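You operate a simulated robot arm through the tools that you are given. There is no shell and no other tool. Be economical: measure what you need, move in short steps, check, and stop when the job is done.

The job below is to be done with a simulated two-armed robot. You get a single attempt, and the scene is never put back.

TASK
On the top of foam box two, fold the striped cloth in half, so that it is half as long.

It is judged by the outcome, as a careful person would: the job done as asked, and still so three seconds after it is handed in. It fails if anything else is knocked over, pushed out of place, dropped, spilled or broken. Flat cloth is picked up by pressing the open fingertips on it (5 to 10 N) and closing them slowly along it; thin cloth reads only 2 to 8 mm in the jaws.

THE ROBOT
Two 7-joint arms with two-finger parallel grippers on one trunk, on a base that drives. Base frame: it is fixed to the floor where the robot stands at the start and does not move with it; the origin is under the middle of the robot, x ahead of it, y to its left, z up. Units: m, degrees, N and s.
The left shoulder is at the start at [0.07, 0.163, 1.245], the right one opposite. Places, roughly: top of foam box two [0.6, 0, 1]. Payload 3.43 kg a hand.
The tool frame of a hand sits at the grasp point between the pads (the TCP): z along the fingers, y along the line on which they close. The tips reach 0.034 m beyond it. The gripper opens to 0.128 m. The fingers are 0.024 m wide and 0.012 m thick; the gripper's body (0.048 by 0.13 m) begins 0.096 m behind the TCP.
Orientation is that of the tool frame in the base frame, as a unit quaternion [x, y, z, w]. With the fingers straight down and closing along the base's y, the tool's x points along the base's -x, its y along +y and its z along -z.

THE INTERFACE
- The arms move only by the tool servo_tool. It takes "left_rows", "right_rows" or both (then of equal length, played together; a hand with none holds still); each is a list that holds one entry, the list of rows, each a list of 7 numbers: the opening in per cent of the stroke, from 0 (shut) to 100 (fully open), then the shift along the tool's x, y, z in cm, then the turn, a rotation vector about the tool's x, y, z in rad. In form: [[[fingers, tx, ty, tz, wx, wy, wz], ...]]. A call has 1 to 20 rows; each row shifts and turns the commanded pose from where the row before left it, along the tool's axes as they then stand. Rows are played at 5 a second. More than 0.05 m and 8.6 degrees between two rows, or a gripper value outside its range, and nothing of the call is played. Where a pose cannot be reached the arm comes as near as it can. A force on the tool above 40 N (or 10 N above the force at the start of the call, whichever is more), or a blocked arm, ends the call early, and 0.2 s more pass. Each finger travels about 0.153 m/s and halts on what it meets, pressing with about 32 N; the grip force reading is that of the motor and also rises with nothing between the fingers. The clock runs only during rows and for 0.2 s after the last one: add rows that do not move to give the fingers time. It gives the time, the measured TCP pose, the force on the tool (base axes), the opening and the grip force at its end, in the units of the frame above (readings bear some noise).
- Cameras (640 x 400 px; columns grow to the right, rows downward): "scene" is now at [0.1503, -0.0017, 1.4617]; the picture's right is [0.07, -1.00, 0.00], its down [-0.61, -0.04, -0.79] and it looks along [0.79, 0.05, -0.62] (base axes); focal length 265 px, centre (320, 200). "left" rides on the left gripper at [0.076, 0.011, -0.16] in its tool frame; the picture's right is [-0.15, 0.99, 0.00], its down [-0.88, -0.13, -0.46] and it looks along [-0.45, -0.07, 0.89] (tool axes); focal length 234 px, centre (320, 200). "right" rides on the right gripper at [0.076, -0.011, -0.16] in its tool frame; the picture's right is [0.15, 0.99, 0.00], its down [-0.88, 0.13, -0.46] and it looks along [-0.45, 0.07, 0.89] (tool axes); focal length 234 px, centre (320, 200). There is no depth. A picture from a camera that has moved, and an enlarged one, comes with that camera's place and axes in the base frame and with its lens. The place of the scene camera against the robot may be out by one fixed shift of up to 0.018 m in any direction.
- snapshot(camera): a new picture of that camera. No time passes.
- lift_body(by): slides the trunk up (or, below 0, down) by that many m; the arms and the scene camera ride with it, the base frame stays. It gives what a move gives, with no picture.
- steer(legs): drives the robot by 1 to 6 legs, each [ahead, left, turn to the left] in m, m and degrees, along the robot's own axes; the way and the turn of a leg run together, so that a leg with both is an arc; at most 1.5 m and 180 degrees a leg. The arms and the cameras ride along, it lands a little off, and it stops where it bumps. It gives what a move gives.
- head_to(pan, tilt): turns the head with the scene camera to pan (to the left, within 86 degrees either way) and tilt (down, from -29 to 69), counted from straight ahead of the robot. It gives what a move gives.
- inspect(camera, box): a new picture of the part [left, top, right, bottom] of that camera's present view, enlarged. No time passes.
- finish_job(): hands the job in; it is judged then, once.

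Work in short steps. Places have to be worked out from the pictures, the camera data and where the tool is seen: move nearer, look again, correct. Check each grasp and each placing, and mend what went wrong. You have 120 turns and 92 pictures in all, those below and enlarged ones among them. Open the grippers and draw the arms clear of the work before you hand the job in, unless the task says otherwise; then end with one line.

The tools are called as a command line: name --argument value ..., lists and objects as JSON in quotes. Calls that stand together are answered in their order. servo_tool: Moves the arms, as the interface text tells. Its arguments: {"type":"object","properties":{"left_rows":{"type":"array"},"right_rows":{"type":"array"}},"required":[]} The other tools are called the same way: lift_body (by) slides the trunk up or down; steer (legs) drives the base; head_to (pan, tilt) turns the head that bears the scene camera; snapshot (camera) takes a picture; inspect (camera, box) takes an enlarged picture of a part of a camera's view; finish_job () hands the job in.

At the start:

```text
time_s: 0.0
left_tcp_pos: [0.6575, 0.3337, 1.1634]
left_tool_rot: [-0.001, 1.0, 0.0, -0.001]
left_contact_force: [-0.1, 0.1, 0.5]
left_width: 0.1281
left_gripper_force: 0.1
right_tcp_pos: [0.4905, -0.1765, 1.2011]
right_tool_rot: [0.0, 1.0, 0.0, 0.0]
right_contact_force: [-0.3, 0.0, 0.1]
right_width: 0.1282
right_gripper_force: 0.1
trunk travel left (down, up): [-0.725, 0.215]
robot x, y, heading: [0.001, -0.0015, 0.2]
head pan, tilt: [3.9, 38.0]
```

scene: 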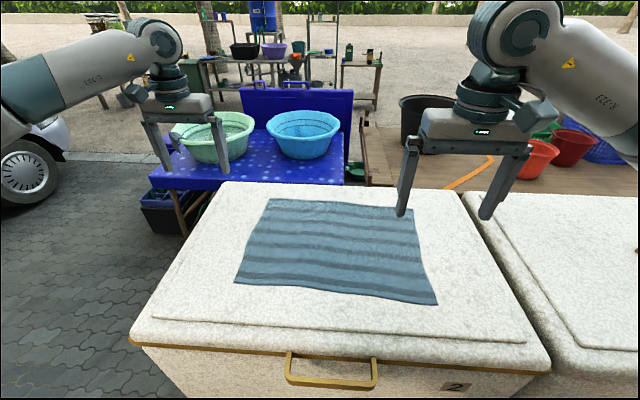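
right: 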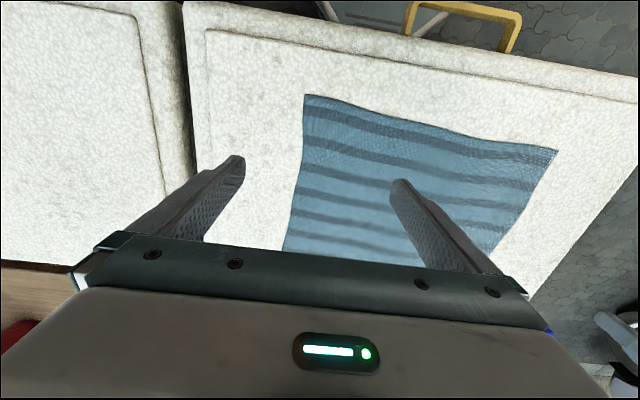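
left: 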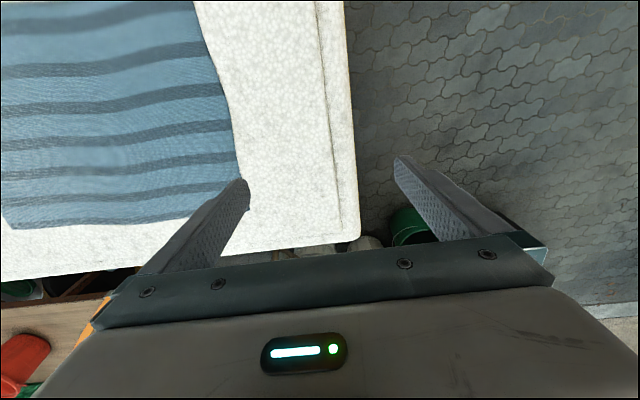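

The cloth looks about 0.32 m in x and 0.46 m in y, so the long direction is y. I'd bring the left edge over the right edge with both hands. First I look down at the clearance between the base and the box.

head_to --pan 0 --tilt 66

snapshot --camera "scene"

```text
time_s: 0.9
left_tcp_pos: [0.6583, 0.3345, 1.165]
left_tool_rot: [-0.001, 1.0, 0.0, 0.0]
left_contact_force: [1.0, 0.7, -0.3]
left_width: 0.1277
left_gripper_force: 0.0
right_tcp_pos: [0.4913, -0.1781, 1.2016]
right_tool_rot: [0.0, 1.0, 0.0, 0.001]
right_contact_force: [1.0, -0.9, 0.5]
right_width: 0.128
right_gripper_force: 0.1
trunk travel left (down, up): [-0.725, 0.215]
robot x, y, heading: [0.0024, -0.0011, 0.0]
head pan, tilt: [0.0, 66.0]
```

```text
88 pictures are left
camera scene: at [0.1237, -0.0075, 1.4254], right [0.0, -1.0, 0.0], down [-0.91, 0.0, -0.41], along [0.41, 0.0, -0.91], focal length 265 px, centre (320, 200)
```

scene: 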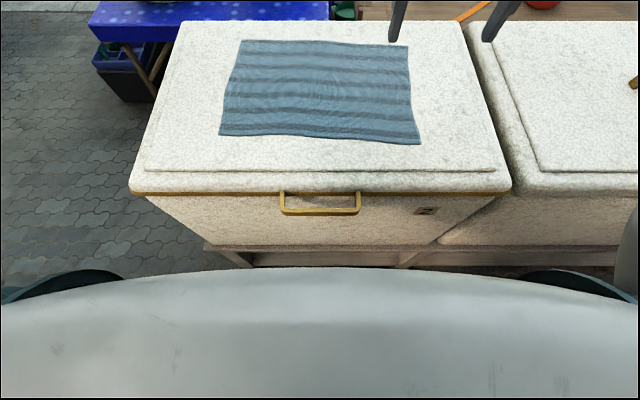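

The cloth spans about x 0.49 to 0.83 and y -0.24 to 0.22. I rehearse the starting grasp in the air with both hands over the left edge, to test reach and clearance between the arms.

servo_tool --left_rows '[[[100, -1, -1.2, 1.0, 0, 0, 0], [100, -1, -1.2, 1.0, 0, 0, 0], [100, -1, -1.2, 1.0, 0, 0, 0], [100, -1, -1.2, 1.0, 0, 0, 0], [100, -1, -1.2, 1.0, 0, 0, 0], [100, -1, -1.2, 1.0, 0, 0, 0], [100, -1, -1.2, 1.0, 0, 0, 0], [100, -1, -1.2, 1.0, 0, 0, 0], [100, -1, -1.2, 1.0, 0, 0, 0], [100, -1, -1.2, 1.0, 0, 0, 0], [100, -1, -1.2, 1.0, 0, 0, 0], [100, -1, -1.2, 1.0, 0, 0, 0]]]' --right_rows '[[[100, -0.4, 3, 1.2, 0, 0, 0], [100, -0.4, 3, 1.2, 0, 0, 0], [100, -0.4, 3, 1.2, 0, 0, 0], [100, -0.4, 3, 1.2, 0, 0, 0], [100, -0.4, 3, 1.2, 0, 0, 0], [100, -0.4, 3, 1.2, 0, 0, 0], [100, -0.4, 3, 1.2, 0, 0, 0], [100, -0.4, 3, 1.2, 0, 0, 0], [100, -0.4, 3, 1.2, 0, 0, 0], [100, -0.4, 3, 1.2, 0, 0, 0], [100, -0.4, 3, 1.2, 0, 0, 0], [100, -0.4, 3, 1.2, 0, 0, 0]]]'

head_to --pan 0 --tilt 48

snapshot --camera "scene"

```text
time_s: 3.5
left_tcp_pos: [0.7791, 0.1894, 1.0428]
left_tool_rot: [0.0, 1.0, 0.0, -0.001]
left_contact_force: [-0.6, -0.6, 0.3]
left_width: 0.1283
left_gripper_force: 0.1
right_tcp_pos: [0.5378, 0.1838, 1.055]
right_tool_rot: [0.0, 1.0, -0.001, 0.0]
right_contact_force: [0.8, -0.2, -1.5]
right_width: 0.128
right_gripper_force: 0.0
trunk travel left (down, up): [-0.725, 0.215]
robot x, y, heading: [-0.0009, 0.0026, -0.1]
head pan, tilt: [0.0, 66.0]
```

```text
time_s: 4.3
left_tcp_pos: [0.7771, 0.1898, 1.0431]
left_tool_rot: [-0.001, 1.0, 0.0, 0.0]
left_contact_force: [-0.1, -0.5, -0.4]
left_width: 0.1276
left_gripper_force: 0.1
right_tcp_pos: [0.5372, 0.1824, 1.0571]
right_tool_rot: [0.0, 1.0, 0.0, 0.0]
right_contact_force: [-0.1, 0.4, 0.0]
right_width: 0.1278
right_gripper_force: 0.1
trunk travel left (down, up): [-0.725, 0.215]
robot x, y, heading: [-0.0044, 0.0017, 0.1]
head pan, tilt: [0.0, 48.0]
```

```text
87 pictures are left
camera scene: at [0.1428, -0.0077, 1.4472], right [0.0, -1.0, 0.0], down [-0.74, 0.0, -0.67], along [0.67, 0.0, -0.74], focal length 265 px, centre (320, 200)
```

scene: 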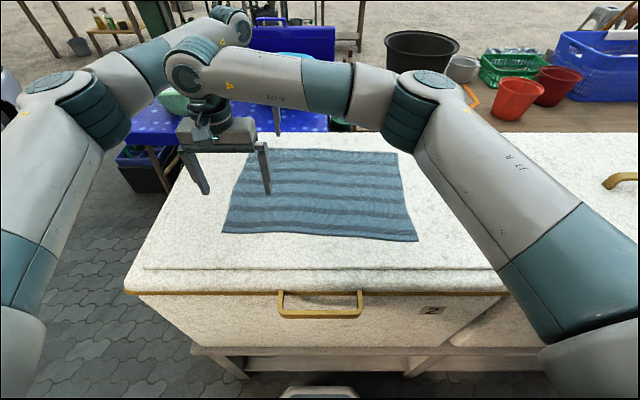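

Both poses are reached without conflict. Now I rehearse the end of the fold by moving both hands about 0.42 m towards -y, still in the air.

servo_tool --left_rows '[[[100, 0.2, -2.8, 0, 0, 0, 0], [100, 0.2, -2.8, 0, 0, 0, 0], [100, 0.2, -2.8, 0, 0, 0, 0], [100, 0.2, -2.8, 0, 0, 0, 0], [100, 0.2, -2.8, 0, 0, 0, 0], [100, 0.2, -2.8, 0, 0, 0, 0], [100, 0.2, -2.8, 0, 0, 0, 0], [100, 0.2, -2.8, 0, 0, 0, 0], [100, 0.2, -2.8, 0, 0, 0, 0], [100, 0.2, -2.8, 0, 0, 0, 0], [100, 0.2, -2.8, 0, 0, 0, 0], [100, 0.2, -2.8, 0, 0, 0, 0], [100, 0.2, -2.8, 0, 0, 0, 0], [100, 0.2, -2.8, 0, 0, 0, 0], [100, 0.2, -2.8, 0, 0, 0, 0]]]' --right_rows '[[[100, 0.2, -2.8, 0, 0, 0, 0], [100, 0.2, -2.8, 0, 0, 0, 0], [100, 0.2, -2.8, 0, 0, 0, 0], [100, 0.2, -2.8, 0, 0, 0, 0], [100, 0.2, -2.8, 0, 0, 0, 0], [100, 0.2, -2.8, 0, 0, 0, 0], [100, 0.2, -2.8, 0, 0, 0, 0], [100, 0.2, -2.8, 0, 0, 0, 0], [100, 0.2, -2.8, 0, 0, 0, 0], [100, 0.2, -2.8, 0, 0, 0, 0], [100, 0.2, -2.8, 0, 0, 0, 0], [100, 0.2, -2.8, 0, 0, 0, 0], [100, 0.2, -2.8, 0, 0, 0, 0], [100, 0.2, -2.8, 0, 0, 0, 0], [100, 0.2, -2.8, 0, 0, 0, 0]]]'

snapshot --camera "scene"

```text
time_s: 7.5
left_tcp_pos: [0.7185, -0.1674, 1.0388]
left_tool_rot: [-0.001, 1.0, -0.001, 0.002]
left_contact_force: [0.6, 0.2, -1.2]
left_width: 0.1282
left_gripper_force: 0.1
left hand out of reach, approached as far as the arm can: row 11, 12, 13, 14, 15
right_tcp_pos: [0.5089, -0.2378, 1.0571]
right_tool_rot: [0.0, 1.0, 0.0, 0.0]
right_contact_force: [-0.8, 0.5, -0.1]
right_width: 0.1278
right_gripper_force: 0.1
trunk travel left (down, up): [-0.725, 0.215]
robot x, y, heading: [0.0002, 0.0047, 0.2]
head pan, tilt: [0.0, 48.0]
```

```text
86 pictures are left
camera scene: at [0.1429, -0.0081, 1.4473], right [0.0, -1.0, 0.0], down [-0.74, 0.0, -0.67], along [0.67, 0.0, -0.74], focal length 265 px, centre (320, 200)
```

scene: 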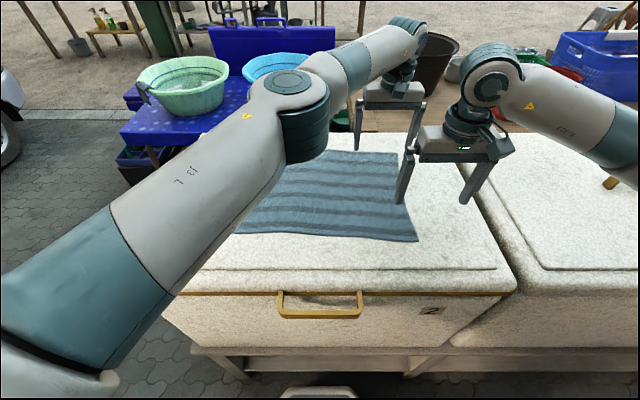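

The left hand falls about 0.07 m short at the far end. I shift the base to the right and slightly ahead so both ends of the fold come into reach.

steer --legs '[[0.025, -0.12, -4]]'

snapshot --camera "scene"

```text
time_s: 8.8
left_tcp_pos: [0.7261, -0.3361, 1.0403]
left_tool_rot: [0.035, 0.999, -0.001, 0.002]
left_contact_force: [-0.2, -0.2, 0.9]
left_width: 0.128
left_gripper_force: 0.1
right_tcp_pos: [0.5115, -0.392, 1.0566]
right_tool_rot: [0.035, 0.999, 0.001, 0.001]
right_contact_force: [0.3, 0.2, -0.3]
right_width: 0.128
right_gripper_force: 0.1
trunk travel left (down, up): [-0.725, 0.215]
robot x, y, heading: [0.0166, -0.1192, -3.9]
head pan, tilt: [0.0, 48.0]
```

```text
85 pictures are left
camera scene: at [0.1632, -0.1362, 1.4473], right [-0.07, -1.0, 0.0], down [-0.74, 0.05, -0.67], along [0.67, -0.05, -0.74], focal length 265 px, centre (320, 200)
```

scene: 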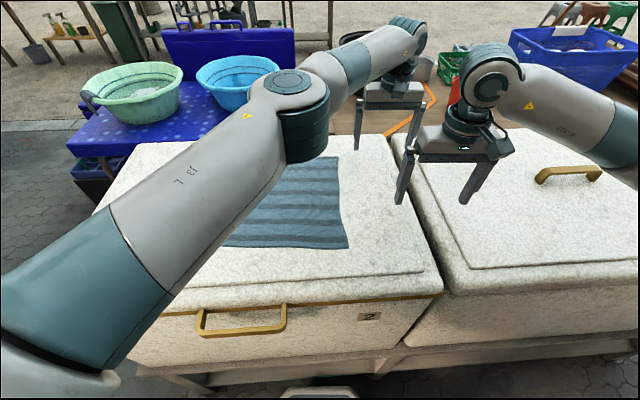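

The tools now line up with the cloth's own slight turn. I bring both hands back over the left edge, near its two corners.

servo_tool --left_rows '[[[100, -0.11, 2.64, 0, 0, 0, 0], [100, -0.11, 2.64, 0, 0, 0, 0], [100, -0.11, 2.64, 0, 0, 0, 0], [100, -0.11, 2.64, 0, 0, 0, 0], [100, -0.11, 2.64, 0, 0, 0, 0], [100, -0.11, 2.64, 0, 0, 0, 0], [100, -0.11, 2.64, 0, 0, 0, 0], [100, -0.11, 2.64, 0, 0, 0, 0], [100, -0.11, 2.64, 0, 0, 0, 0], [100, -0.11, 2.64, 0, 0, 0, 0], [100, -0.11, 2.64, 0, 0, 0, 0], [100, -0.11, 2.64, 0, 0, 0, 0], [100, -0.11, 2.64, 0, 0, 0, 0], [100, -0.11, 2.64, 0, 0, 0, 0], [100, -0.11, 2.64, 0, 0, 0, 0], [100, -0.11, 2.64, 0, 0, 0, 0], [100, -0.11, 2.64, 0, 0, 0, 0], [100, -0.11, 2.64, 0, 0, 0, 0], [100, -0.11, 2.64, 0, 0, 0, 0], [100, -0.11, 2.64, 0, 0, 0, 0]]]' --right_rows '[[[100, 0.05, 2.86, 0, 0, 0, 0], [100, 0.05, 2.86, 0, 0, 0, 0], [100, 0.05, 2.86, 0, 0, 0, 0], [100, 0.05, 2.86, 0, 0, 0, 0], [100, 0.05, 2.86, 0, 0, 0, 0], [100, 0.05, 2.86, 0, 0, 0, 0], [100, 0.05, 2.86, 0, 0, 0, 0], [100, 0.05, 2.86, 0, 0, 0, 0], [100, 0.05, 2.86, 0, 0, 0, 0], [100, 0.05, 2.86, 0, 0, 0, 0], [100, 0.05, 2.86, 0, 0, 0, 0], [100, 0.05, 2.86, 0, 0, 0, 0], [100, 0.05, 2.86, 0, 0, 0, 0], [100, 0.05, 2.86, 0, 0, 0, 0], [100, 0.05, 2.86, 0, 0, 0, 0], [100, 0.05, 2.86, 0, 0, 0, 0], [100, 0.05, 2.86, 0, 0, 0, 0], [100, 0.05, 2.86, 0, 0, 0, 0], [100, 0.05, 2.86, 0, 0, 0, 0], [100, 0.05, 2.86, 0, 0, 0, 0]]]'

snapshot --camera "left"

snapshot --camera "right"

snapshot --camera "scene"

```text
time_s: 13.0
left_tcp_pos: [0.7834, 0.1882, 1.0395]
left_tool_rot: [0.034, 0.999, 0.0, 0.001]
left_contact_force: [0.1, 0.5, 0.3]
left_width: 0.1283
left_gripper_force: 0.0
right_tcp_pos: [0.5417, 0.1408, 1.0562]
right_tool_rot: [0.036, 0.999, 0.001, 0.0]
right_contact_force: [-0.5, -0.3, -0.3]
right_width: 0.1279
right_gripper_force: 0.0
right hand out of reach, approached as far as the arm can: row 19, 20
trunk travel left (down, up): [-0.725, 0.215]
robot x, y, heading: [0.0227, -0.119, -4.1]
head pan, tilt: [0.0, 48.0]
```

```text
84 pictures are left
camera left: at [0.7073, 0.2047, 1.198], right [0.21, 0.98, 0.0], down [0.87, -0.19, 0.46], along [0.45, -0.1, -0.89], focal length 234 px, centre (320, 200)
```

left: 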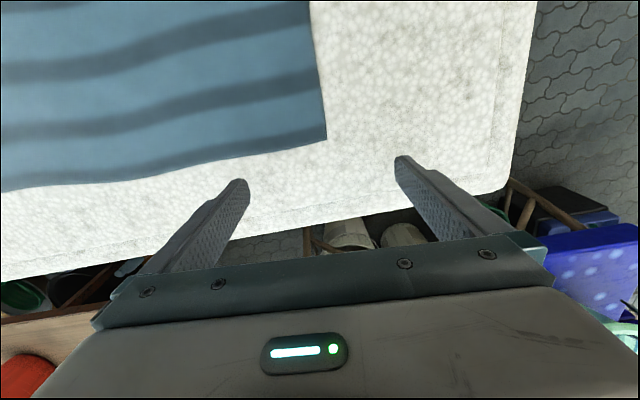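

```text
83 pictures are left
camera right: at [0.4637, 0.1337, 1.2179], right [-0.08, 1.0, 0.0], down [0.89, 0.07, 0.46], along [0.45, 0.04, -0.89], focal length 234 px, centre (320, 200)
```

right: 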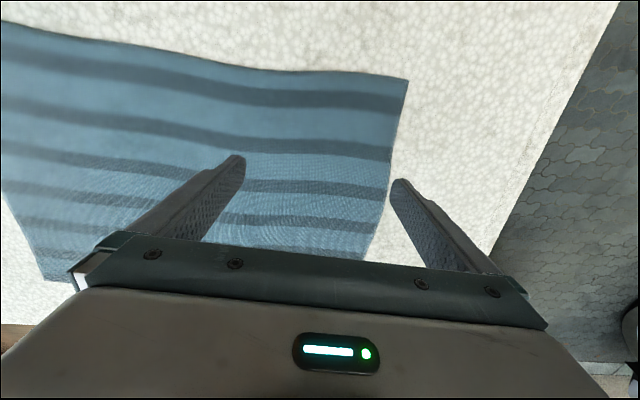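

```text
82 pictures are left
camera scene: at [0.1638, -0.1369, 1.4472], right [-0.07, -1.0, 0.0], down [-0.74, 0.05, -0.67], along [0.67, -0.05, -0.74], focal length 265 px, centre (320, 200)
```

scene: 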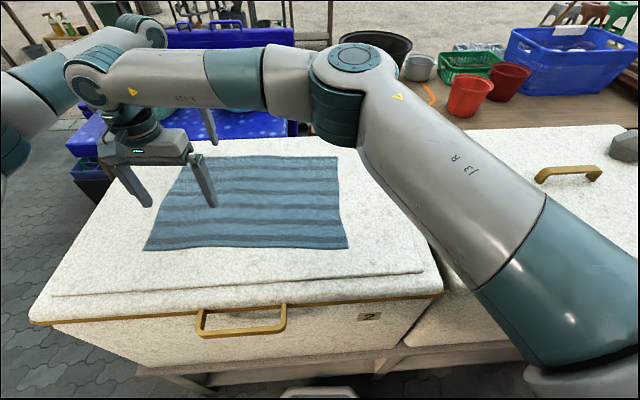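

Triangulating the wrist and head views puts the lid at z≈0.994 and the cloth at about x 0.45–0.75, y -0.20–0.205, so it measures 0.30 by 0.40. The left tips are only about 1 cm above the lid. I raise both hands, then shift the base back left by 0.08 m so both ends are in reach.

servo_tool --left_rows '[[[100, 1, 0, -1.5, 0, 0, 0], [100, 1, -0.5, -1.5, 0, 0, 0], [100, 1, -1, -1, 0, 0, 0], [100, 1, -1, 0, 0, 0, 0]]]' --right_rows '[[[100, 1, 0, -1, 0, 0, 0], [100, 1, -1, -1, 0, 0, 0], [100, 1, -1, 0, 0, 0, 0], [100, 1, -1, 0, 0, 0, 0]]]'

steer --legs '[[-0.02, 0.08, 0]]'

```text
time_s: 14.0
left_tcp_pos: [0.7406, 0.1654, 1.0788]
left_tool_rot: [0.034, 0.999, -0.001, 0.002]
left_contact_force: [0.6, -0.3, -0.1]
left_width: 0.1281
left_gripper_force: 0.1
right_tcp_pos: [0.4983, 0.1132, 1.0772]
right_tool_rot: [0.035, 0.999, 0.0, 0.0]
right_contact_force: [-0.2, -0.9, 0.4]
right_width: 0.1282
right_gripper_force: 0.1
trunk travel left (down, up): [-0.725, 0.215]
robot x, y, heading: [0.0216, -0.1216, -4.3]
head pan, tilt: [0.0, 48.0]
```

```text
time_s: 15.1
left_tcp_pos: [0.7267, 0.2458, 1.0785]
left_tool_rot: [0.033, 0.999, -0.001, 0.002]
left_contact_force: [0.6, 0.6, 0.7]
left_width: 0.128
left_gripper_force: 0.0
right_tcp_pos: [0.4827, 0.1931, 1.0781]
right_tool_rot: [0.035, 0.999, 0.0, 0.0]
right_contact_force: [0.8, 0.7, 0.7]
right_width: 0.1278
right_gripper_force: 0.3
trunk travel left (down, up): [-0.725, 0.215]
robot x, y, heading: [0.0068, -0.0392, -3.9]
head pan, tilt: [0.0, 48.0]
```

I narrow the fingers to about 4 cm and place both hands above the edge near its corners, with the tips about 1.5 cm over the cloth. Then I check with the wrist cameras.

servo_tool --left_rows '[[[31, 0, -2, 0, 0, 0, 0], [31, 0, -2, 0.8, 0, 0, 0], [31, 0, -2, 1.2, 0, 0, 0], [31, 0.1, -2, 1.3, 0, 0, 0], [31, 0, 0, 0, 0, 0, 0]]]' --right_rows '[[[31, 0, -1, 0, 0, 0, 0], [31, 0, -1, 0.8, 0, 0, 0], [31, -0.2, 0, 1.2, 0, 0, 0], [31, -0.2, 0, 1.3, 0, 0, 0], [31, 0, 0, 0, 0, 0, 0]]]'

snapshot --camera "left"

snapshot --camera "right"

```text
time_s: 16.3
left_tcp_pos: [0.7212, 0.1651, 1.0465]
left_tool_rot: [0.034, 0.999, -0.001, 0.002]
left_contact_force: [-1.1, 0.2, -0.3]
left_width: 0.0401
left_gripper_force: 0.1
right_tcp_pos: [0.4853, 0.1728, 1.0444]
right_tool_rot: [0.035, 0.999, 0.0, 0.0]
right_contact_force: [0.8, 0.6, -0.6]
right_width: 0.0395
right_gripper_force: 0.0
trunk travel left (down, up): [-0.725, 0.215]
robot x, y, heading: [0.0037, -0.0411, -4.3]
head pan, tilt: [0.0, 48.0]
```

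```text
81 pictures are left
camera left: at [0.6444, 0.183, 1.2042], right [0.21, 0.98, 0.0], down [0.87, -0.19, 0.46], along [0.45, -0.1, -0.89], focal length 234 px, centre (320, 200)
```

left: 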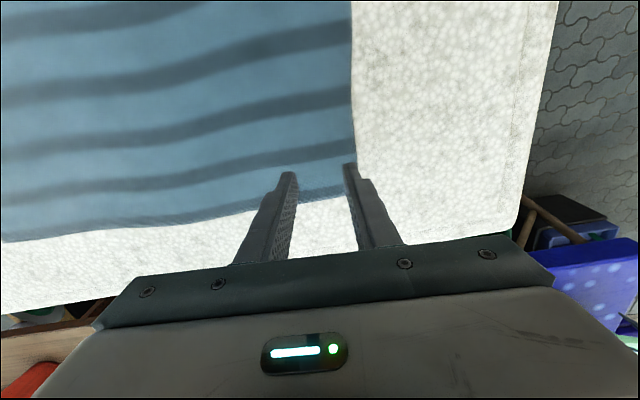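

```text
80 pictures are left
camera right: at [0.409, 0.1668, 1.2048], right [-0.08, 1.0, 0.0], down [0.89, 0.07, 0.46], along [0.45, 0.03, -0.89], focal length 234 px, centre (320, 200)
```

right: 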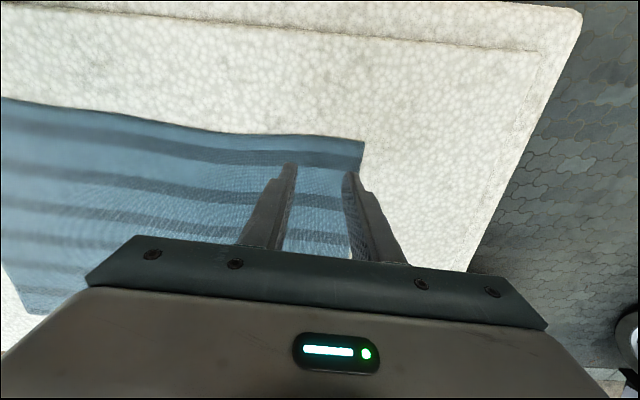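

Both outer fingers sit just inside the cloth's edge. I shift both hands 5 mm inward and go down towards contact.

servo_tool --left_rows '[[[31, 0, -0.5, 0.4, 0, 0, 0], [31, 0, 0, 0.4, 0, 0, 0], [31, 0, 0, 0.4, 0, 0, 0], [31, 0, 0, 0.2, 0, 0, 0], [31, 0, 0, 0, 0, 0, 0]]]' --right_rows '[[[31, 0, -0.5, 0.4, 0, 0, 0], [31, 0, 0, 0.4, 0, 0, 0], [31, 0, 0, 0.4, 0, 0, 0], [31, 0, 0, 0, 0, 0, 0], [31, 0, 0, 0, 0, 0, 0]]]'

```text
time_s: 17.5
left_tcp_pos: [0.7207, 0.1608, 1.0327]
left_tool_rot: [0.035, 0.999, -0.001, 0.002]
left_contact_force: [-0.6, 0.0, 0.2]
left_width: 0.0396
left_gripper_force: 0.1
right_tcp_pos: [0.4858, 0.1676, 1.0314]
right_tool_rot: [0.035, 0.999, -0.001, 0.0]
right_contact_force: [0.6, 0.1, 0.4]
right_width: 0.0395
right_gripper_force: 0.0
trunk travel left (down, up): [-0.725, 0.215]
robot x, y, heading: [0.0014, -0.0432, -4.0]
head pan, tilt: [0.0, 48.0]
```

There is no contact yet, so I go on down in small steps.

servo_tool --left_rows '[[[31, 0, 0, 0.2, 0, 0, 0], [31, 0, 0, 0.2, 0, 0, 0], [31, 0, 0, 0, 0, 0, 0]]]' --right_rows '[[[31, 0, 0, 0.2, 0, 0, 0], [31, 0, 0, 0.1, 0, 0, 0], [31, 0, 0, 0, 0, 0, 0]]]'

```text
time_s: 18.3
left_tcp_pos: [0.7216, 0.1619, 1.0296]
left_tool_rot: [0.034, 0.999, -0.001, 0.001]
left_contact_force: [-0.2, 0.5, 0.0]
left_width: 0.0396
left_gripper_force: 0.1
right_tcp_pos: [0.4866, 0.1673, 1.0288]
right_tool_rot: [0.035, 0.999, -0.001, 0.0]
right_contact_force: [-0.4, 0.3, -0.6]
right_width: 0.0397
right_gripper_force: 0.0
trunk travel left (down, up): [-0.725, 0.215]
robot x, y, heading: [0.0073, -0.0389, -4.0]
head pan, tilt: [0.0, 48.0]
```

Still nothing, so I continue in small steps.

servo_tool --left_rows '[[[31, 0, 0, 0.15, 0, 0, 0], [31, 0, 0, 0.15, 0, 0, 0], [31, 0, 0, 0, 0, 0, 0]]]' --right_rows '[[[31, 0, 0, 0.15, 0, 0, 0], [31, 0, 0, 0.15, 0, 0, 0], [31, 0, 0, 0, 0, 0, 0]]]'

```text
time_s: 19.1
left_tcp_pos: [0.7217, 0.1599, 1.0246]
left_tool_rot: [0.034, 0.999, -0.001, 0.0]
left_contact_force: [1.2, -1.0, 0.6]
left_width: 0.04
left_gripper_force: 0.0
right_tcp_pos: [0.4871, 0.1669, 1.0251]
right_tool_rot: [0.035, 0.999, -0.001, 0.0]
right_contact_force: [0.1, -0.1, 0.2]
right_width: 0.0395
right_gripper_force: 0.2
trunk travel left (down, up): [-0.725, 0.215]
robot x, y, heading: [0.0064, -0.0401, -3.9]
head pan, tilt: [0.0, 48.0]
```

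Still no contact. I continue.

servo_tool --left_rows '[[[31, 0, 0, 0.2, 0, 0, 0], [31, 0, 0, 0.2, 0, 0, 0], [31, 0, 0, 0, 0, 0, 0]]]' --right_rows '[[[31, 0, 0, 0.2, 0, 0, 0], [31, 0, 0, 0.2, 0, 0, 0], [31, 0, 0, 0, 0, 0, 0]]]'

snapshot --camera "right"

```text
time_s: 19.9
left_tcp_pos: [0.7208, 0.1597, 1.0204]
left_tool_rot: [0.034, 0.999, -0.001, 0.002]
left_contact_force: [0.5, -0.3, 0.6]
left_width: 0.0396
left_gripper_force: 0.0
right_tcp_pos: [0.4878, 0.1668, 1.0219]
right_tool_rot: [0.034, 0.999, 0.0, 0.0]
right_contact_force: [0.3, 0.2, 0.5]
right_width: 0.0397
right_gripper_force: 0.1
trunk travel left (down, up): [-0.725, 0.215]
robot x, y, heading: [0.0049, -0.0358, -4.1]
head pan, tilt: [0.0, 48.0]
```

```text
79 pictures are left
camera right: at [0.4096, 0.1612, 1.1828], right [-0.08, 1.0, 0.0], down [0.89, 0.07, 0.46], along [0.45, 0.04, -0.89], focal length 234 px, centre (320, 200)
```

right: 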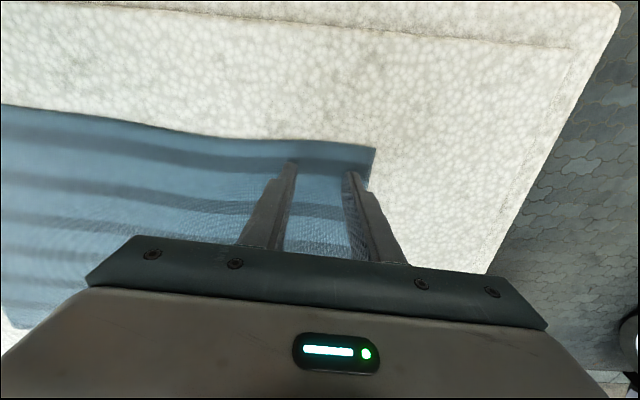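

The corner appears only a little below the tips. I keep lowering in small steps.

servo_tool --left_rows '[[[31, 0, 0, 0.2, 0, 0, 0], [31, 0, 0, 0.2, 0, 0, 0], [31, 0, 0, 0, 0, 0, 0]]]' --right_rows '[[[31, 0, 0, 0.2, 0, 0, 0], [31, 0, 0, 0.2, 0, 0, 0], [31, 0, 0, 0, 0, 0, 0]]]'

```text
time_s: 20.7
left_tcp_pos: [0.7204, 0.1612, 1.0175]
left_tool_rot: [0.034, 0.999, -0.001, 0.002]
left_contact_force: [0.5, -0.1, 0.3]
left_width: 0.0398
left_gripper_force: 0.0
right_tcp_pos: [0.4871, 0.1679, 1.0184]
right_tool_rot: [0.034, 0.999, -0.001, 0.0]
right_contact_force: [0.3, -0.2, 0.6]
right_width: 0.0395
right_gripper_force: 0.2
trunk travel left (down, up): [-0.725, 0.215]
robot x, y, heading: [0.0064, -0.0378, -3.8]
head pan, tilt: [0.0, 48.0]
```

No force yet. I go down further, 3 mm at a time.

servo_tool --left_rows '[[[31, 0, 0, 0.2, 0, 0, 0], [31, 0, 0, 0.2, 0, 0, 0], [31, 0, 0, 0, 0, 0, 0]]]' --right_rows '[[[31, 0, 0, 0.2, 0, 0, 0], [31, 0, 0, 0.2, 0, 0, 0], [31, 0, 0, 0, 0, 0, 0]]]'

snapshot --camera "left"

```text
time_s: 21.5
left_tcp_pos: [0.7197, 0.16, 1.017]
left_tool_rot: [0.033, 0.999, 0.0, 0.003]
left_contact_force: [2.4, 1.7, 18.1]
left_width: 0.0395
left_gripper_force: 0.0
right_tcp_pos: [0.4845, 0.1675, 1.0173]
right_tool_rot: [0.036, 0.999, 0.001, 0.002]
right_contact_force: [4.9, 1.1, 17.2]
right_width: 0.0395
right_gripper_force: 0.1
trunk travel left (down, up): [-0.725, 0.215]
robot x, y, heading: [0.0045, -0.0399, -4.0]
head pan, tilt: [0.0, 48.0]
```

```text
78 pictures are left
camera left: at [0.6423, 0.1767, 1.175], right [0.21, 0.98, 0.0], down [0.87, -0.19, 0.46], along [0.45, -0.1, -0.89], focal length 234 px, centre (320, 200)
```

left: 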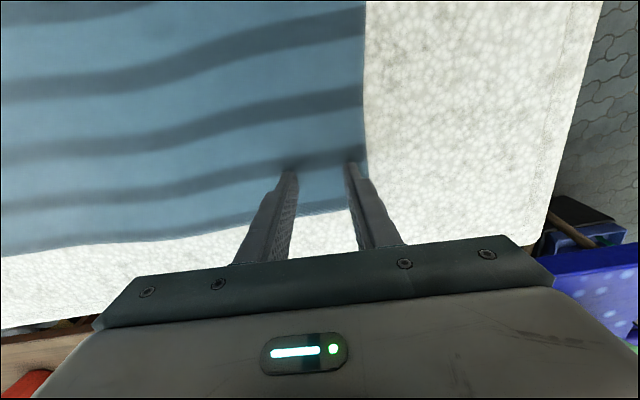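

Contact at about 18 N on both hands, which puts the surface at z≈0.983. I ease off to about 8 N and close slowly.

servo_tool --left_rows '[[[31, 0, 0, -0.18, 0, 0, 0], [29, 0, 0, 0, 0, 0, 0], [26, 0, 0, 0, 0, 0, 0], [23, 0, 0, 0, 0, 0, 0], [20, 0, 0, 0, 0, 0, 0], [17, 0, 0, 0, 0, 0, 0], [14, 0, 0, 0, 0, 0, 0], [11, 0, 0, 0, 0, 0, 0], [8, 0, 0, 0, 0, 0, 0], [5, 0, 0, 0, 0, 0, 0], [2, 0, 0, 0, 0, 0, 0], [0, 0, 0, 0, 0, 0, 0], [0, 0, 0, 0, 0, 0, 0], [0, 0, 0, 0, 0, 0, 0]]]' --right_rows '[[[31, 0, 0, -0.18, 0, 0, 0], [29, 0, 0, 0, 0, 0, 0], [26, 0, 0, 0, 0, 0, 0], [23, 0, 0, 0, 0, 0, 0], [20, 0, 0, 0, 0, 0, 0], [17, 0, 0, 0, 0, 0, 0], [14, 0, 0, 0, 0, 0, 0], [11, 0, 0, 0, 0, 0, 0], [8, 0, 0, 0, 0, 0, 0], [5, 0, 0, 0, 0, 0, 0], [2, 0, 0, 0, 0, 0, 0], [0, 0, 0, 0, 0, 0, 0], [0, 0, 0, 0, 0, 0, 0], [0, 0, 0, 0, 0, 0, 0]]]'

snapshot --camera "left"

snapshot --camera "right"

```text
time_s: 24.5
left_tcp_pos: [0.7186, 0.1608, 1.0167]
left_tool_rot: [0.034, 0.999, -0.001, 0.002]
left_contact_force: [-3.7, 0.9, 12.6]
left_width: 0.0021
left_gripper_force: 31.5
right_tcp_pos: [0.4842, 0.1665, 1.0178]
right_tool_rot: [0.036, 0.999, 0.002, 0.001]
right_contact_force: [4.1, -0.8, 9.6]
right_width: 0.002
right_gripper_force: 31.9
trunk travel left (down, up): [-0.725, 0.215]
robot x, y, heading: [0.0055, -0.0384, -4.2]
head pan, tilt: [0.0, 48.0]
```

```text
77 pictures are left
camera left: at [0.6422, 0.1767, 1.1753], right [0.21, 0.98, 0.0], down [0.87, -0.19, 0.46], along [0.45, -0.1, -0.89], focal length 234 px, centre (320, 200)
```

left: 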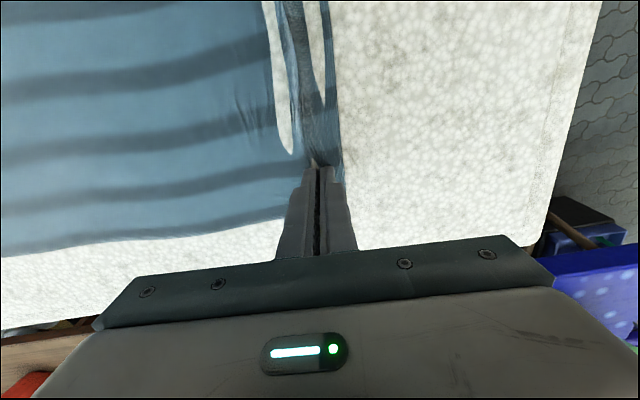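

```text
76 pictures are left
camera right: at [0.4073, 0.1608, 1.1777], right [-0.08, 1.0, 0.0], down [0.89, 0.07, 0.46], along [0.46, 0.04, -0.89], focal length 234 px, centre (320, 200)
```

right: 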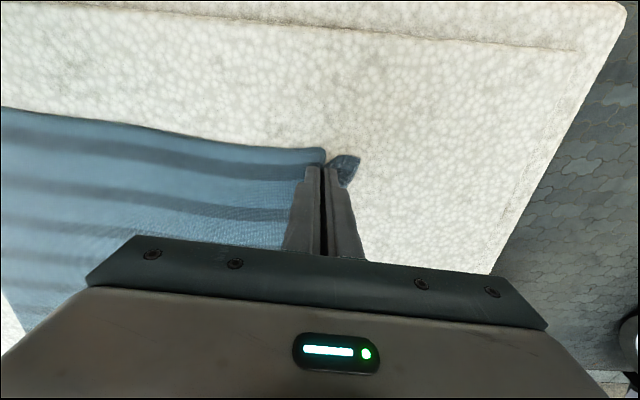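

Both hands read 2 mm with cloth gathered between the fingers. I lift both a few centimetres while moving inward and check the hold.

servo_tool --left_rows '[[[0, 0, 0, -0.8, 0, 0, 0], [0, 0, -0.5, -1, 0, 0, 0], [0, 0, -0.7, -1, 0, 0, 0], [0, 0, -0.8, -1, 0, 0, 0], [0, 0, -1, -1, 0, 0, 0], [0, 0, 0, 0, 0, 0, 0]]]' --right_rows '[[[0, 0, 0, -0.8, 0, 0, 0], [0, 0, -0.5, -1, 0, 0, 0], [0, 0, -0.7, -1, 0, 0, 0], [0, 0, -0.8, -1, 0, 0, 0], [0, 0, -1, -1, 0, 0, 0], [0, 0, 0, 0, 0, 0, 0]]]'

snapshot --camera "scene"

snapshot --camera "right"

snapshot --camera "left"

```text
time_s: 25.9
left_tcp_pos: [0.7189, 0.1307, 1.0632]
left_tool_rot: [0.034, 0.999, -0.002, 0.0]
left_contact_force: [-0.9, 0.0, 0.3]
left_width: 0.002
left_gripper_force: 31.9
right_tcp_pos: [0.4847, 0.1377, 1.0651]
right_tool_rot: [0.035, 0.999, -0.001, 0.001]
right_contact_force: [1.5, -0.2, -0.3]
right_width: 0.0022
right_gripper_force: 32.5
trunk travel left (down, up): [-0.725, 0.215]
robot x, y, heading: [0.0073, -0.038, -3.9]
head pan, tilt: [0.0, 48.0]
```

```text
75 pictures are left
camera scene: at [0.1495, -0.0555, 1.4472], right [-0.07, -1.0, 0.0], down [-0.74, 0.05, -0.67], along [0.67, -0.05, -0.74], focal length 265 px, centre (320, 200)
```

scene: 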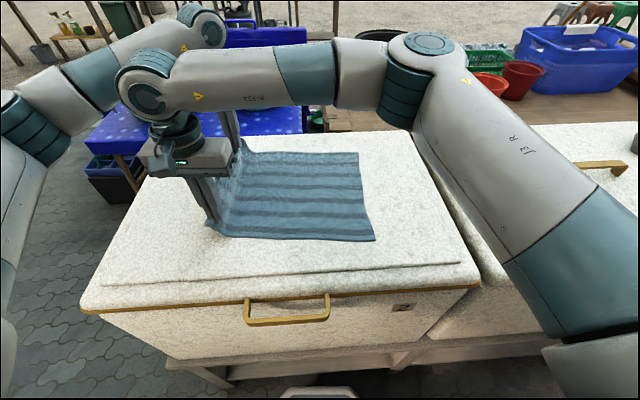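

```text
74 pictures are left
camera right: at [0.4078, 0.1316, 1.2249], right [-0.08, 1.0, 0.0], down [0.89, 0.07, 0.46], along [0.45, 0.03, -0.89], focal length 234 px, centre (320, 200)
```

right: 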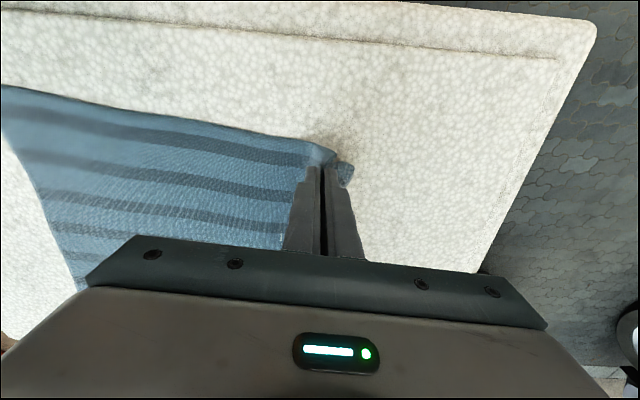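

```text
73 pictures are left
camera left: at [0.6424, 0.1477, 1.2218], right [0.21, 0.98, 0.0], down [0.87, -0.19, 0.46], along [0.45, -0.1, -0.89], focal length 234 px, centre (320, 200)
```

left: 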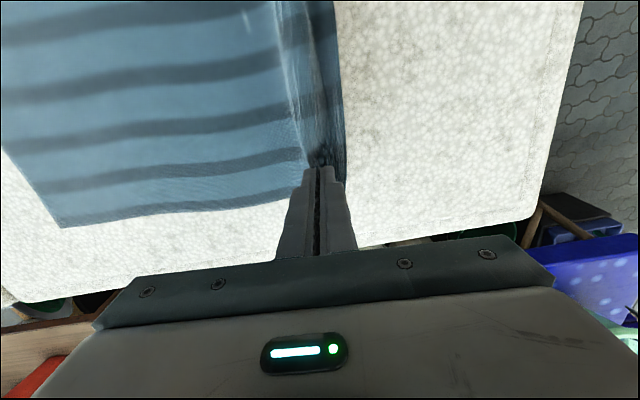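

Both grips hold. I carry the edge over in an arc about the cloth's midline, stopping before touchdown to look.

servo_tool --left_rows '[[[0, 0, -1.2, -2.1, 0, 0, 0], [0, 0, -1.3, -2.2, 0, 0, 0], [0, 0, -1.5, -1.5, 0, 0, 0], [0, 0, -1.5, -1.5, 0, 0, 0], [0, 0, -2, -1.3, 0, 0, 0], [0, 0, -2, -1.2, 0, 0, 0], [0, 0, -2, -0.3, 0, 0, 0], [0, 0, -2, -0.2, 0, 0, 0], [0, 0, -2, 0.2, 0, 0, 0], [0, 0, -2, 0.3, 0, 0, 0], [0, 0, -2, 0.7, 0, 0, 0], [0, 0, -2, 0.8, 0, 0, 0], [0, 0, 0, 0, 0, 0, 0]]]' --right_rows '[[[0, 0, -1.2, -2.1, 0, 0, 0], [0, 0, -1.3, -2.2, 0, 0, 0], [0, 0, -1.5, -1.5, 0, 0, 0], [0, 0, -1.5, -1.5, 0, 0, 0], [0, 0, -2, -1.3, 0, 0, 0], [0, 0, -2, -1.2, 0, 0, 0], [0, 0, -2, -0.3, 0, 0, 0], [0, 0, -2, -0.2, 0, 0, 0], [0, 0, -2, 0.2, 0, 0, 0], [0, 0, -2, 0.3, 0, 0, 0], [0, 0, -2, 0.7, 0, 0, 0], [0, 0, -2, 0.8, 0, 0, 0], [0, 0, 0, 0, 0, 0, 0]]]'

snapshot --camera "scene"

snapshot --camera "right"

```text
time_s: 28.7
left_tcp_pos: [0.7038, -0.0842, 1.1461]
left_tool_rot: [0.034, 0.999, -0.001, 0.002]
left_contact_force: [-1.0, -0.1, -0.2]
left_width: 0.002
left_gripper_force: 32.3
right_tcp_pos: [0.4701, -0.0762, 1.1471]
right_tool_rot: [0.036, 0.999, -0.001, 0.0]
right_contact_force: [1.7, -0.3, 0.9]
right_width: 0.0021
right_gripper_force: 32.4
trunk travel left (down, up): [-0.725, 0.215]
robot x, y, heading: [0.0052, -0.0414, -4.1]
head pan, tilt: [0.0, 48.0]
```

```text
72 pictures are left
camera scene: at [0.149, -0.0551, 1.4473], right [-0.07, -1.0, 0.0], down [-0.74, 0.05, -0.67], along [0.67, -0.05, -0.74], focal length 265 px, centre (320, 200)
```

scene: 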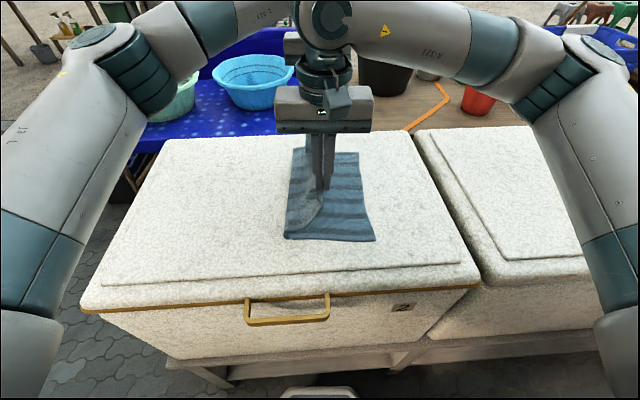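

```text
71 pictures are left
camera right: at [0.3924, -0.0823, 1.3079], right [-0.08, 1.0, 0.0], down [0.89, 0.07, 0.46], along [0.45, 0.03, -0.89], focal length 234 px, centre (320, 200)
```

right: 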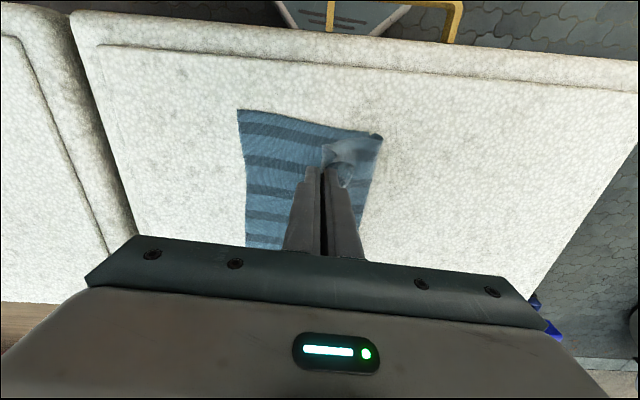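

The fold forms cleanly and the bottom layer hasn't moved. I lower with a slight overshoot in -y and then come back a little, so the hem flap lies outward.

servo_tool --left_rows '[[[0, 0, -2, 1.5, 0, 0, 0], [0, 0, -2, 1.5, 0, 0, 0], [0, 0, -2, 1.5, 0, 0, 0], [0, 0, -2, 1.5, 0, 0, 0], [0, 0, -1.5, 1.5, 0, 0, 0], [0, 0, -0.7, 1.5, 0, 0, 0], [0, 0, 0.3, 1, 0, 0, 0], [0, 0, 0.5, 1, 0, 0, 0], [0, 0, 0.4, 0.5, 0, 0, 0], [0, 0, 0.3, 0.3, 0, 0, 0], [0, 0, 0, 0, 0, 0, 0]]]' --right_rows '[[[0, 0, -2, 1.5, 0, 0, 0], [0, 0, -2, 1.5, 0, 0, 0], [0, 0, -2, 1.5, 0, 0, 0], [0, 0, -2, 1.5, 0, 0, 0], [0, 0, -1.3, 1.5, 0, 0, 0], [0, 0, -0.4, 1.5, 0, 0, 0], [0, 0, 0.3, 1, 0, 0, 0], [0, 0, 0.5, 1, 0, 0, 0], [0, 0, 0.4, 0.5, 0, 0, 0], [0, 0, 0.3, 0.3, 0, 0, 0], [0, 0, 0, 0, 0, 0, 0]]]'

snapshot --camera "scene"

snapshot --camera "right"

snapshot --camera "left"

```text
time_s: 31.1
left_tcp_pos: [0.6984, -0.1735, 1.0294]
left_tool_rot: [0.035, 0.999, -0.001, 0.001]
left_contact_force: [-3.2, 0.3, -0.3]
left_width: 0.0022
left_gripper_force: 31.7
right_tcp_pos: [0.4628, -0.1575, 1.0294]
right_tool_rot: [0.035, 0.999, 0.0, -0.001]
right_contact_force: [2.2, -0.9, 0.3]
right_width: 0.0021
right_gripper_force: 32.4
trunk travel left (down, up): [-0.725, 0.215]
robot x, y, heading: [0.008, -0.0387, -4.1]
head pan, tilt: [0.0, 48.0]
```

```text
70 pictures are left
camera scene: at [0.149, -0.0569, 1.4473], right [-0.07, -1.0, 0.0], down [-0.74, 0.05, -0.67], along [0.67, -0.05, -0.74], focal length 265 px, centre (320, 200)
```

scene: 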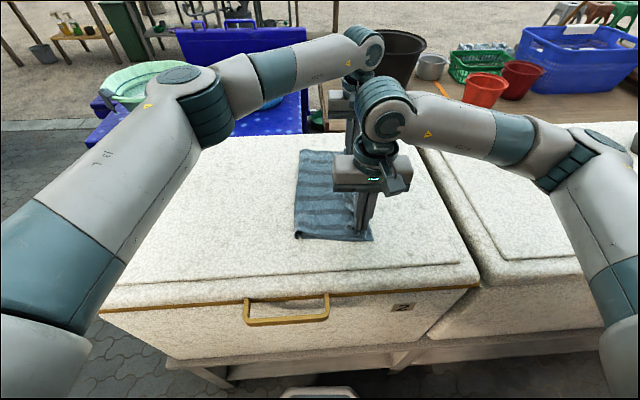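

```text
69 pictures are left
camera right: at [0.3866, -0.1651, 1.1898], right [-0.08, 1.0, 0.0], down [0.89, 0.07, 0.46], along [0.45, 0.04, -0.89], focal length 234 px, centre (320, 200)
```

right: 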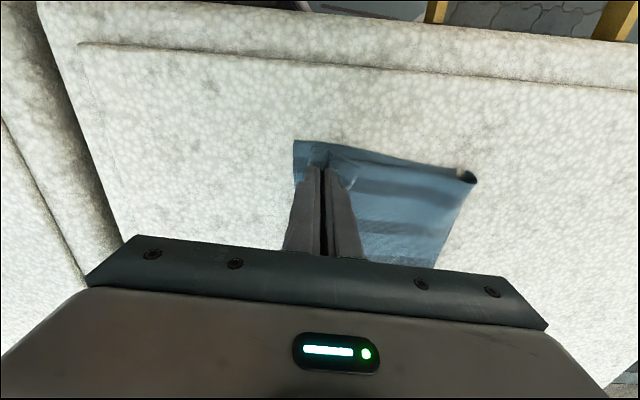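

```text
68 pictures are left
camera left: at [0.621, -0.1543, 1.1875], right [0.21, 0.98, 0.0], down [0.87, -0.19, 0.46], along [0.45, -0.1, -0.89], focal length 234 px, centre (320, 200)
```

left: 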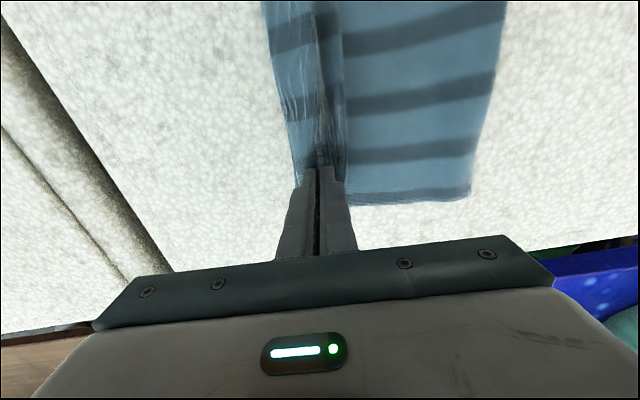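

The edge lands near the right edge. I lower 1 cm to light contact and open slowly so the gathered hem spreads back out.

servo_tool --left_rows '[[[0, 0, 0, 0.4, 0, 0, 0], [0, 0, 0, 0.4, 0, 0, 0], [0, 0, 0, 0.2, 0, 0, 0], [3, 0, 0, 0, 0, 0, 0], [7, 0, 0, 0, 0, 0, 0], [11, 0, 0, 0, 0, 0, 0], [15, 0, 0, 0, 0, 0, 0], [19, 0, 0, 0, 0, 0, 0], [23, 0, 0, 0, 0, 0, 0], [27, 0, 0, 0, 0, 0, 0], [31, 0, 0, 0, 0, 0, 0], [31, 0, 0, 0, 0, 0, 0]]]' --right_rows '[[[0, 0, 0, 0.4, 0, 0, 0], [0, 0, 0, 0.4, 0, 0, 0], [0, 0, 0, 0.2, 0, 0, 0], [3, 0, 0, 0, 0, 0, 0], [7, 0, 0, 0, 0, 0, 0], [11, 0, 0, 0, 0, 0, 0], [15, 0, 0, 0, 0, 0, 0], [19, 0, 0, 0, 0, 0, 0], [23, 0, 0, 0, 0, 0, 0], [27, 0, 0, 0, 0, 0, 0], [31, 0, 0, 0, 0, 0, 0], [31, 0, 0, 0, 0, 0, 0]]]'

snapshot --camera "right"

snapshot --camera "left"

```text
time_s: 33.7
left_tcp_pos: [0.6959, -0.1709, 1.0193]
left_tool_rot: [0.034, 0.999, -0.001, 0.002]
left_contact_force: [0.3, -0.3, 1.6]
left_width: 0.0395
left_gripper_force: 0.0
right_tcp_pos: [0.4616, -0.1597, 1.0201]
right_tool_rot: [0.035, 0.999, 0.0, 0.001]
right_contact_force: [-1.5, -3.0, 12.1]
right_width: 0.0383
right_gripper_force: 0.1
trunk travel left (down, up): [-0.725, 0.215]
robot x, y, heading: [0.0066, -0.0402, -3.7]
head pan, tilt: [0.0, 48.0]
```

```text
67 pictures are left
camera right: at [0.3858, -0.1653, 1.1801], right [-0.08, 1.0, 0.0], down [0.89, 0.07, 0.46], along [0.46, 0.04, -0.89], focal length 234 px, centre (320, 200)
```

right: 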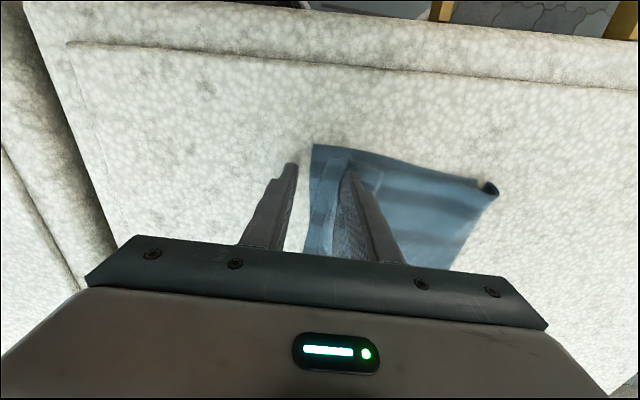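

```text
66 pictures are left
camera left: at [0.62, -0.1544, 1.1779], right [0.21, 0.98, 0.0], down [0.87, -0.19, 0.46], along [0.45, -0.1, -0.89], focal length 234 px, centre (320, 200)
```

left: 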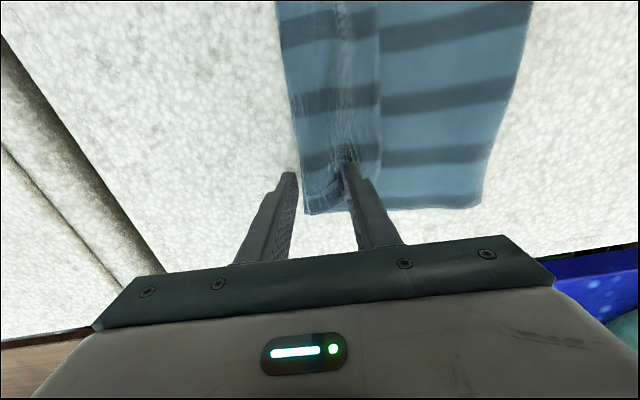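

Opening pushed the cloth a little towards +y. I raise both hands straight up, move them outward and look.

servo_tool --left_rows '[[[31, 0, -0.2, -0.5, 0, 0, 0], [31, 0, 0, -1, 0, 0, 0], [31, 0, 0, -2, 0, 0, 0], [31, 0, 0, -3, 0, 0, 0], [31, 0, 0, -3, 0, 0, 0], [31, 0, 3, -3, 0, 0, 0], [31, 0, 4, -2, 0, 0, 0], [31, 0, 4, 0, 0, 0, 0], [31, 0, 4, 0, 0, 0, 0], [31, 0, 4, 0, 0, 0, 0], [31, 0, 4, 0, 0, 0, 0], [31, 0, 4, 0, 0, 0, 0], [31, 0, 4, 0, 0, 0, 0]]]' --right_rows '[[[31, 0, -0.2, -0.5, 0, 0, 0], [31, 0, 0, -1, 0, 0, 0], [31, 0, 0, -2, 0, 0, 0], [31, 0, 0, -3, 0, 0, 0], [31, 0, 0, -3, 0, 0, 0], [31, 0, -3, -3, 0, 0, 0], [31, 0, -4, -2, 0, 0, 0], [31, 0, -4, 0, 0, 0, 0], [31, 0, -4, 0, 0, 0, 0], [31, 0, 0, 0, 0, 0, 0], [31, 0, 0, 0, 0, 0, 0], [31, 0, 0, 0, 0, 0, 0], [31, 0, 0, 0, 0, 0, 0]]]'

head_to --pan 0 --tilt 60

snapshot --camera "scene"

snapshot --camera "right"

snapshot --camera "left"

```text
time_s: 36.5
left_tcp_pos: [0.7182, 0.14, 1.1625]
left_tool_rot: [0.033, 0.999, -0.002, 0.002]
left_contact_force: [-0.7, -0.2, 0.5]
left_width: 0.0396
left_gripper_force: 0.1
right_tcp_pos: [0.4524, -0.3096, 1.1622]
right_tool_rot: [0.034, 0.999, 0.0, 0.0]
right_contact_force: [-1.1, 0.8, -0.1]
right_width: 0.0398
right_gripper_force: 0.0
trunk travel left (down, up): [-0.725, 0.215]
robot x, y, heading: [0.0042, -0.0421, -4.0]
head pan, tilt: [0.0, 48.0]
```

```text
time_s: 37.2
left_tcp_pos: [0.7196, 0.1366, 1.1637]
left_tool_rot: [0.033, 0.999, -0.002, 0.001]
left_contact_force: [-0.4, 0.0, 0.2]
left_width: 0.0397
left_gripper_force: 0.1
right_tcp_pos: [0.453, -0.3113, 1.1623]
right_tool_rot: [0.035, 0.999, 0.0, 0.0]
right_contact_force: [0.3, -1.3, -0.6]
right_width: 0.0397
right_gripper_force: 0.0
trunk travel left (down, up): [-0.725, 0.215]
robot x, y, heading: [0.0073, -0.0406, -3.7]
head pan, tilt: [0.0, 60.0]
```

```text
65 pictures are left
camera scene: at [0.1371, -0.0561, 1.432], right [-0.07, -1.0, 0.0], down [-0.86, 0.06, -0.5], along [0.5, -0.03, -0.87], focal length 265 px, centre (320, 200)
```

scene: 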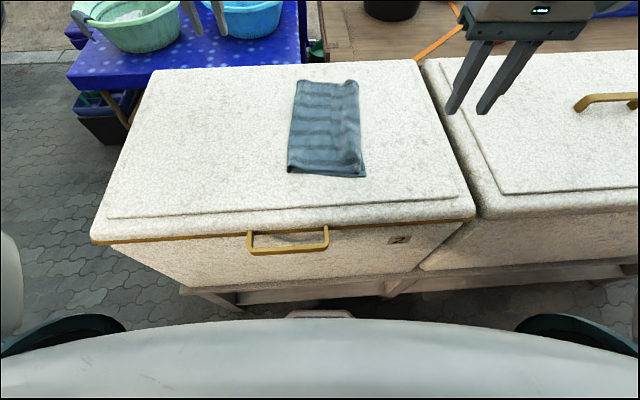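

```text
64 pictures are left
camera right: at [0.3756, -0.3184, 1.3234], right [-0.08, 1.0, 0.0], down [0.89, 0.07, 0.46], along [0.45, 0.04, -0.89], focal length 234 px, centre (320, 200)
```

right: 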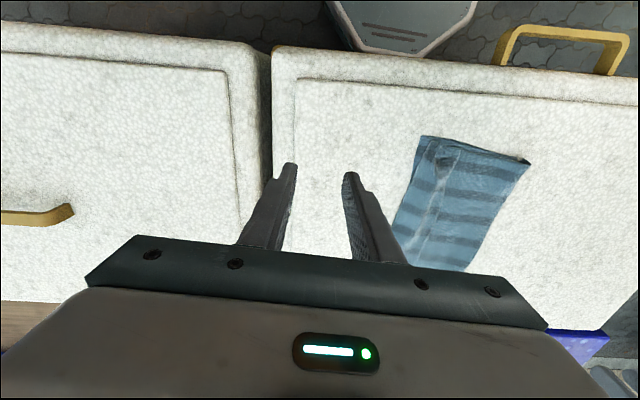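

```text
63 pictures are left
camera left: at [0.6427, 0.1531, 1.3221], right [0.21, 0.98, 0.0], down [0.87, -0.19, 0.46], along [0.45, -0.1, -0.89], focal length 234 px, centre (320, 200)
```

left: 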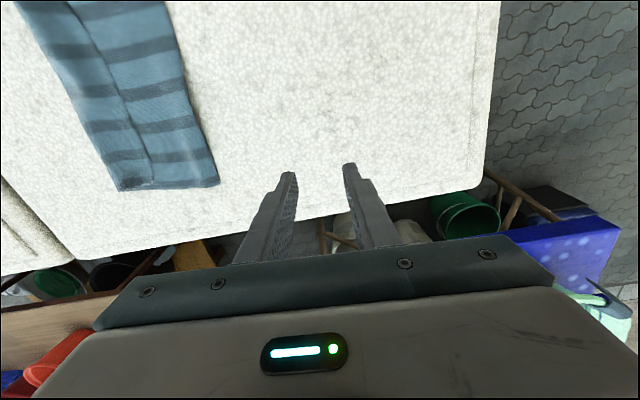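

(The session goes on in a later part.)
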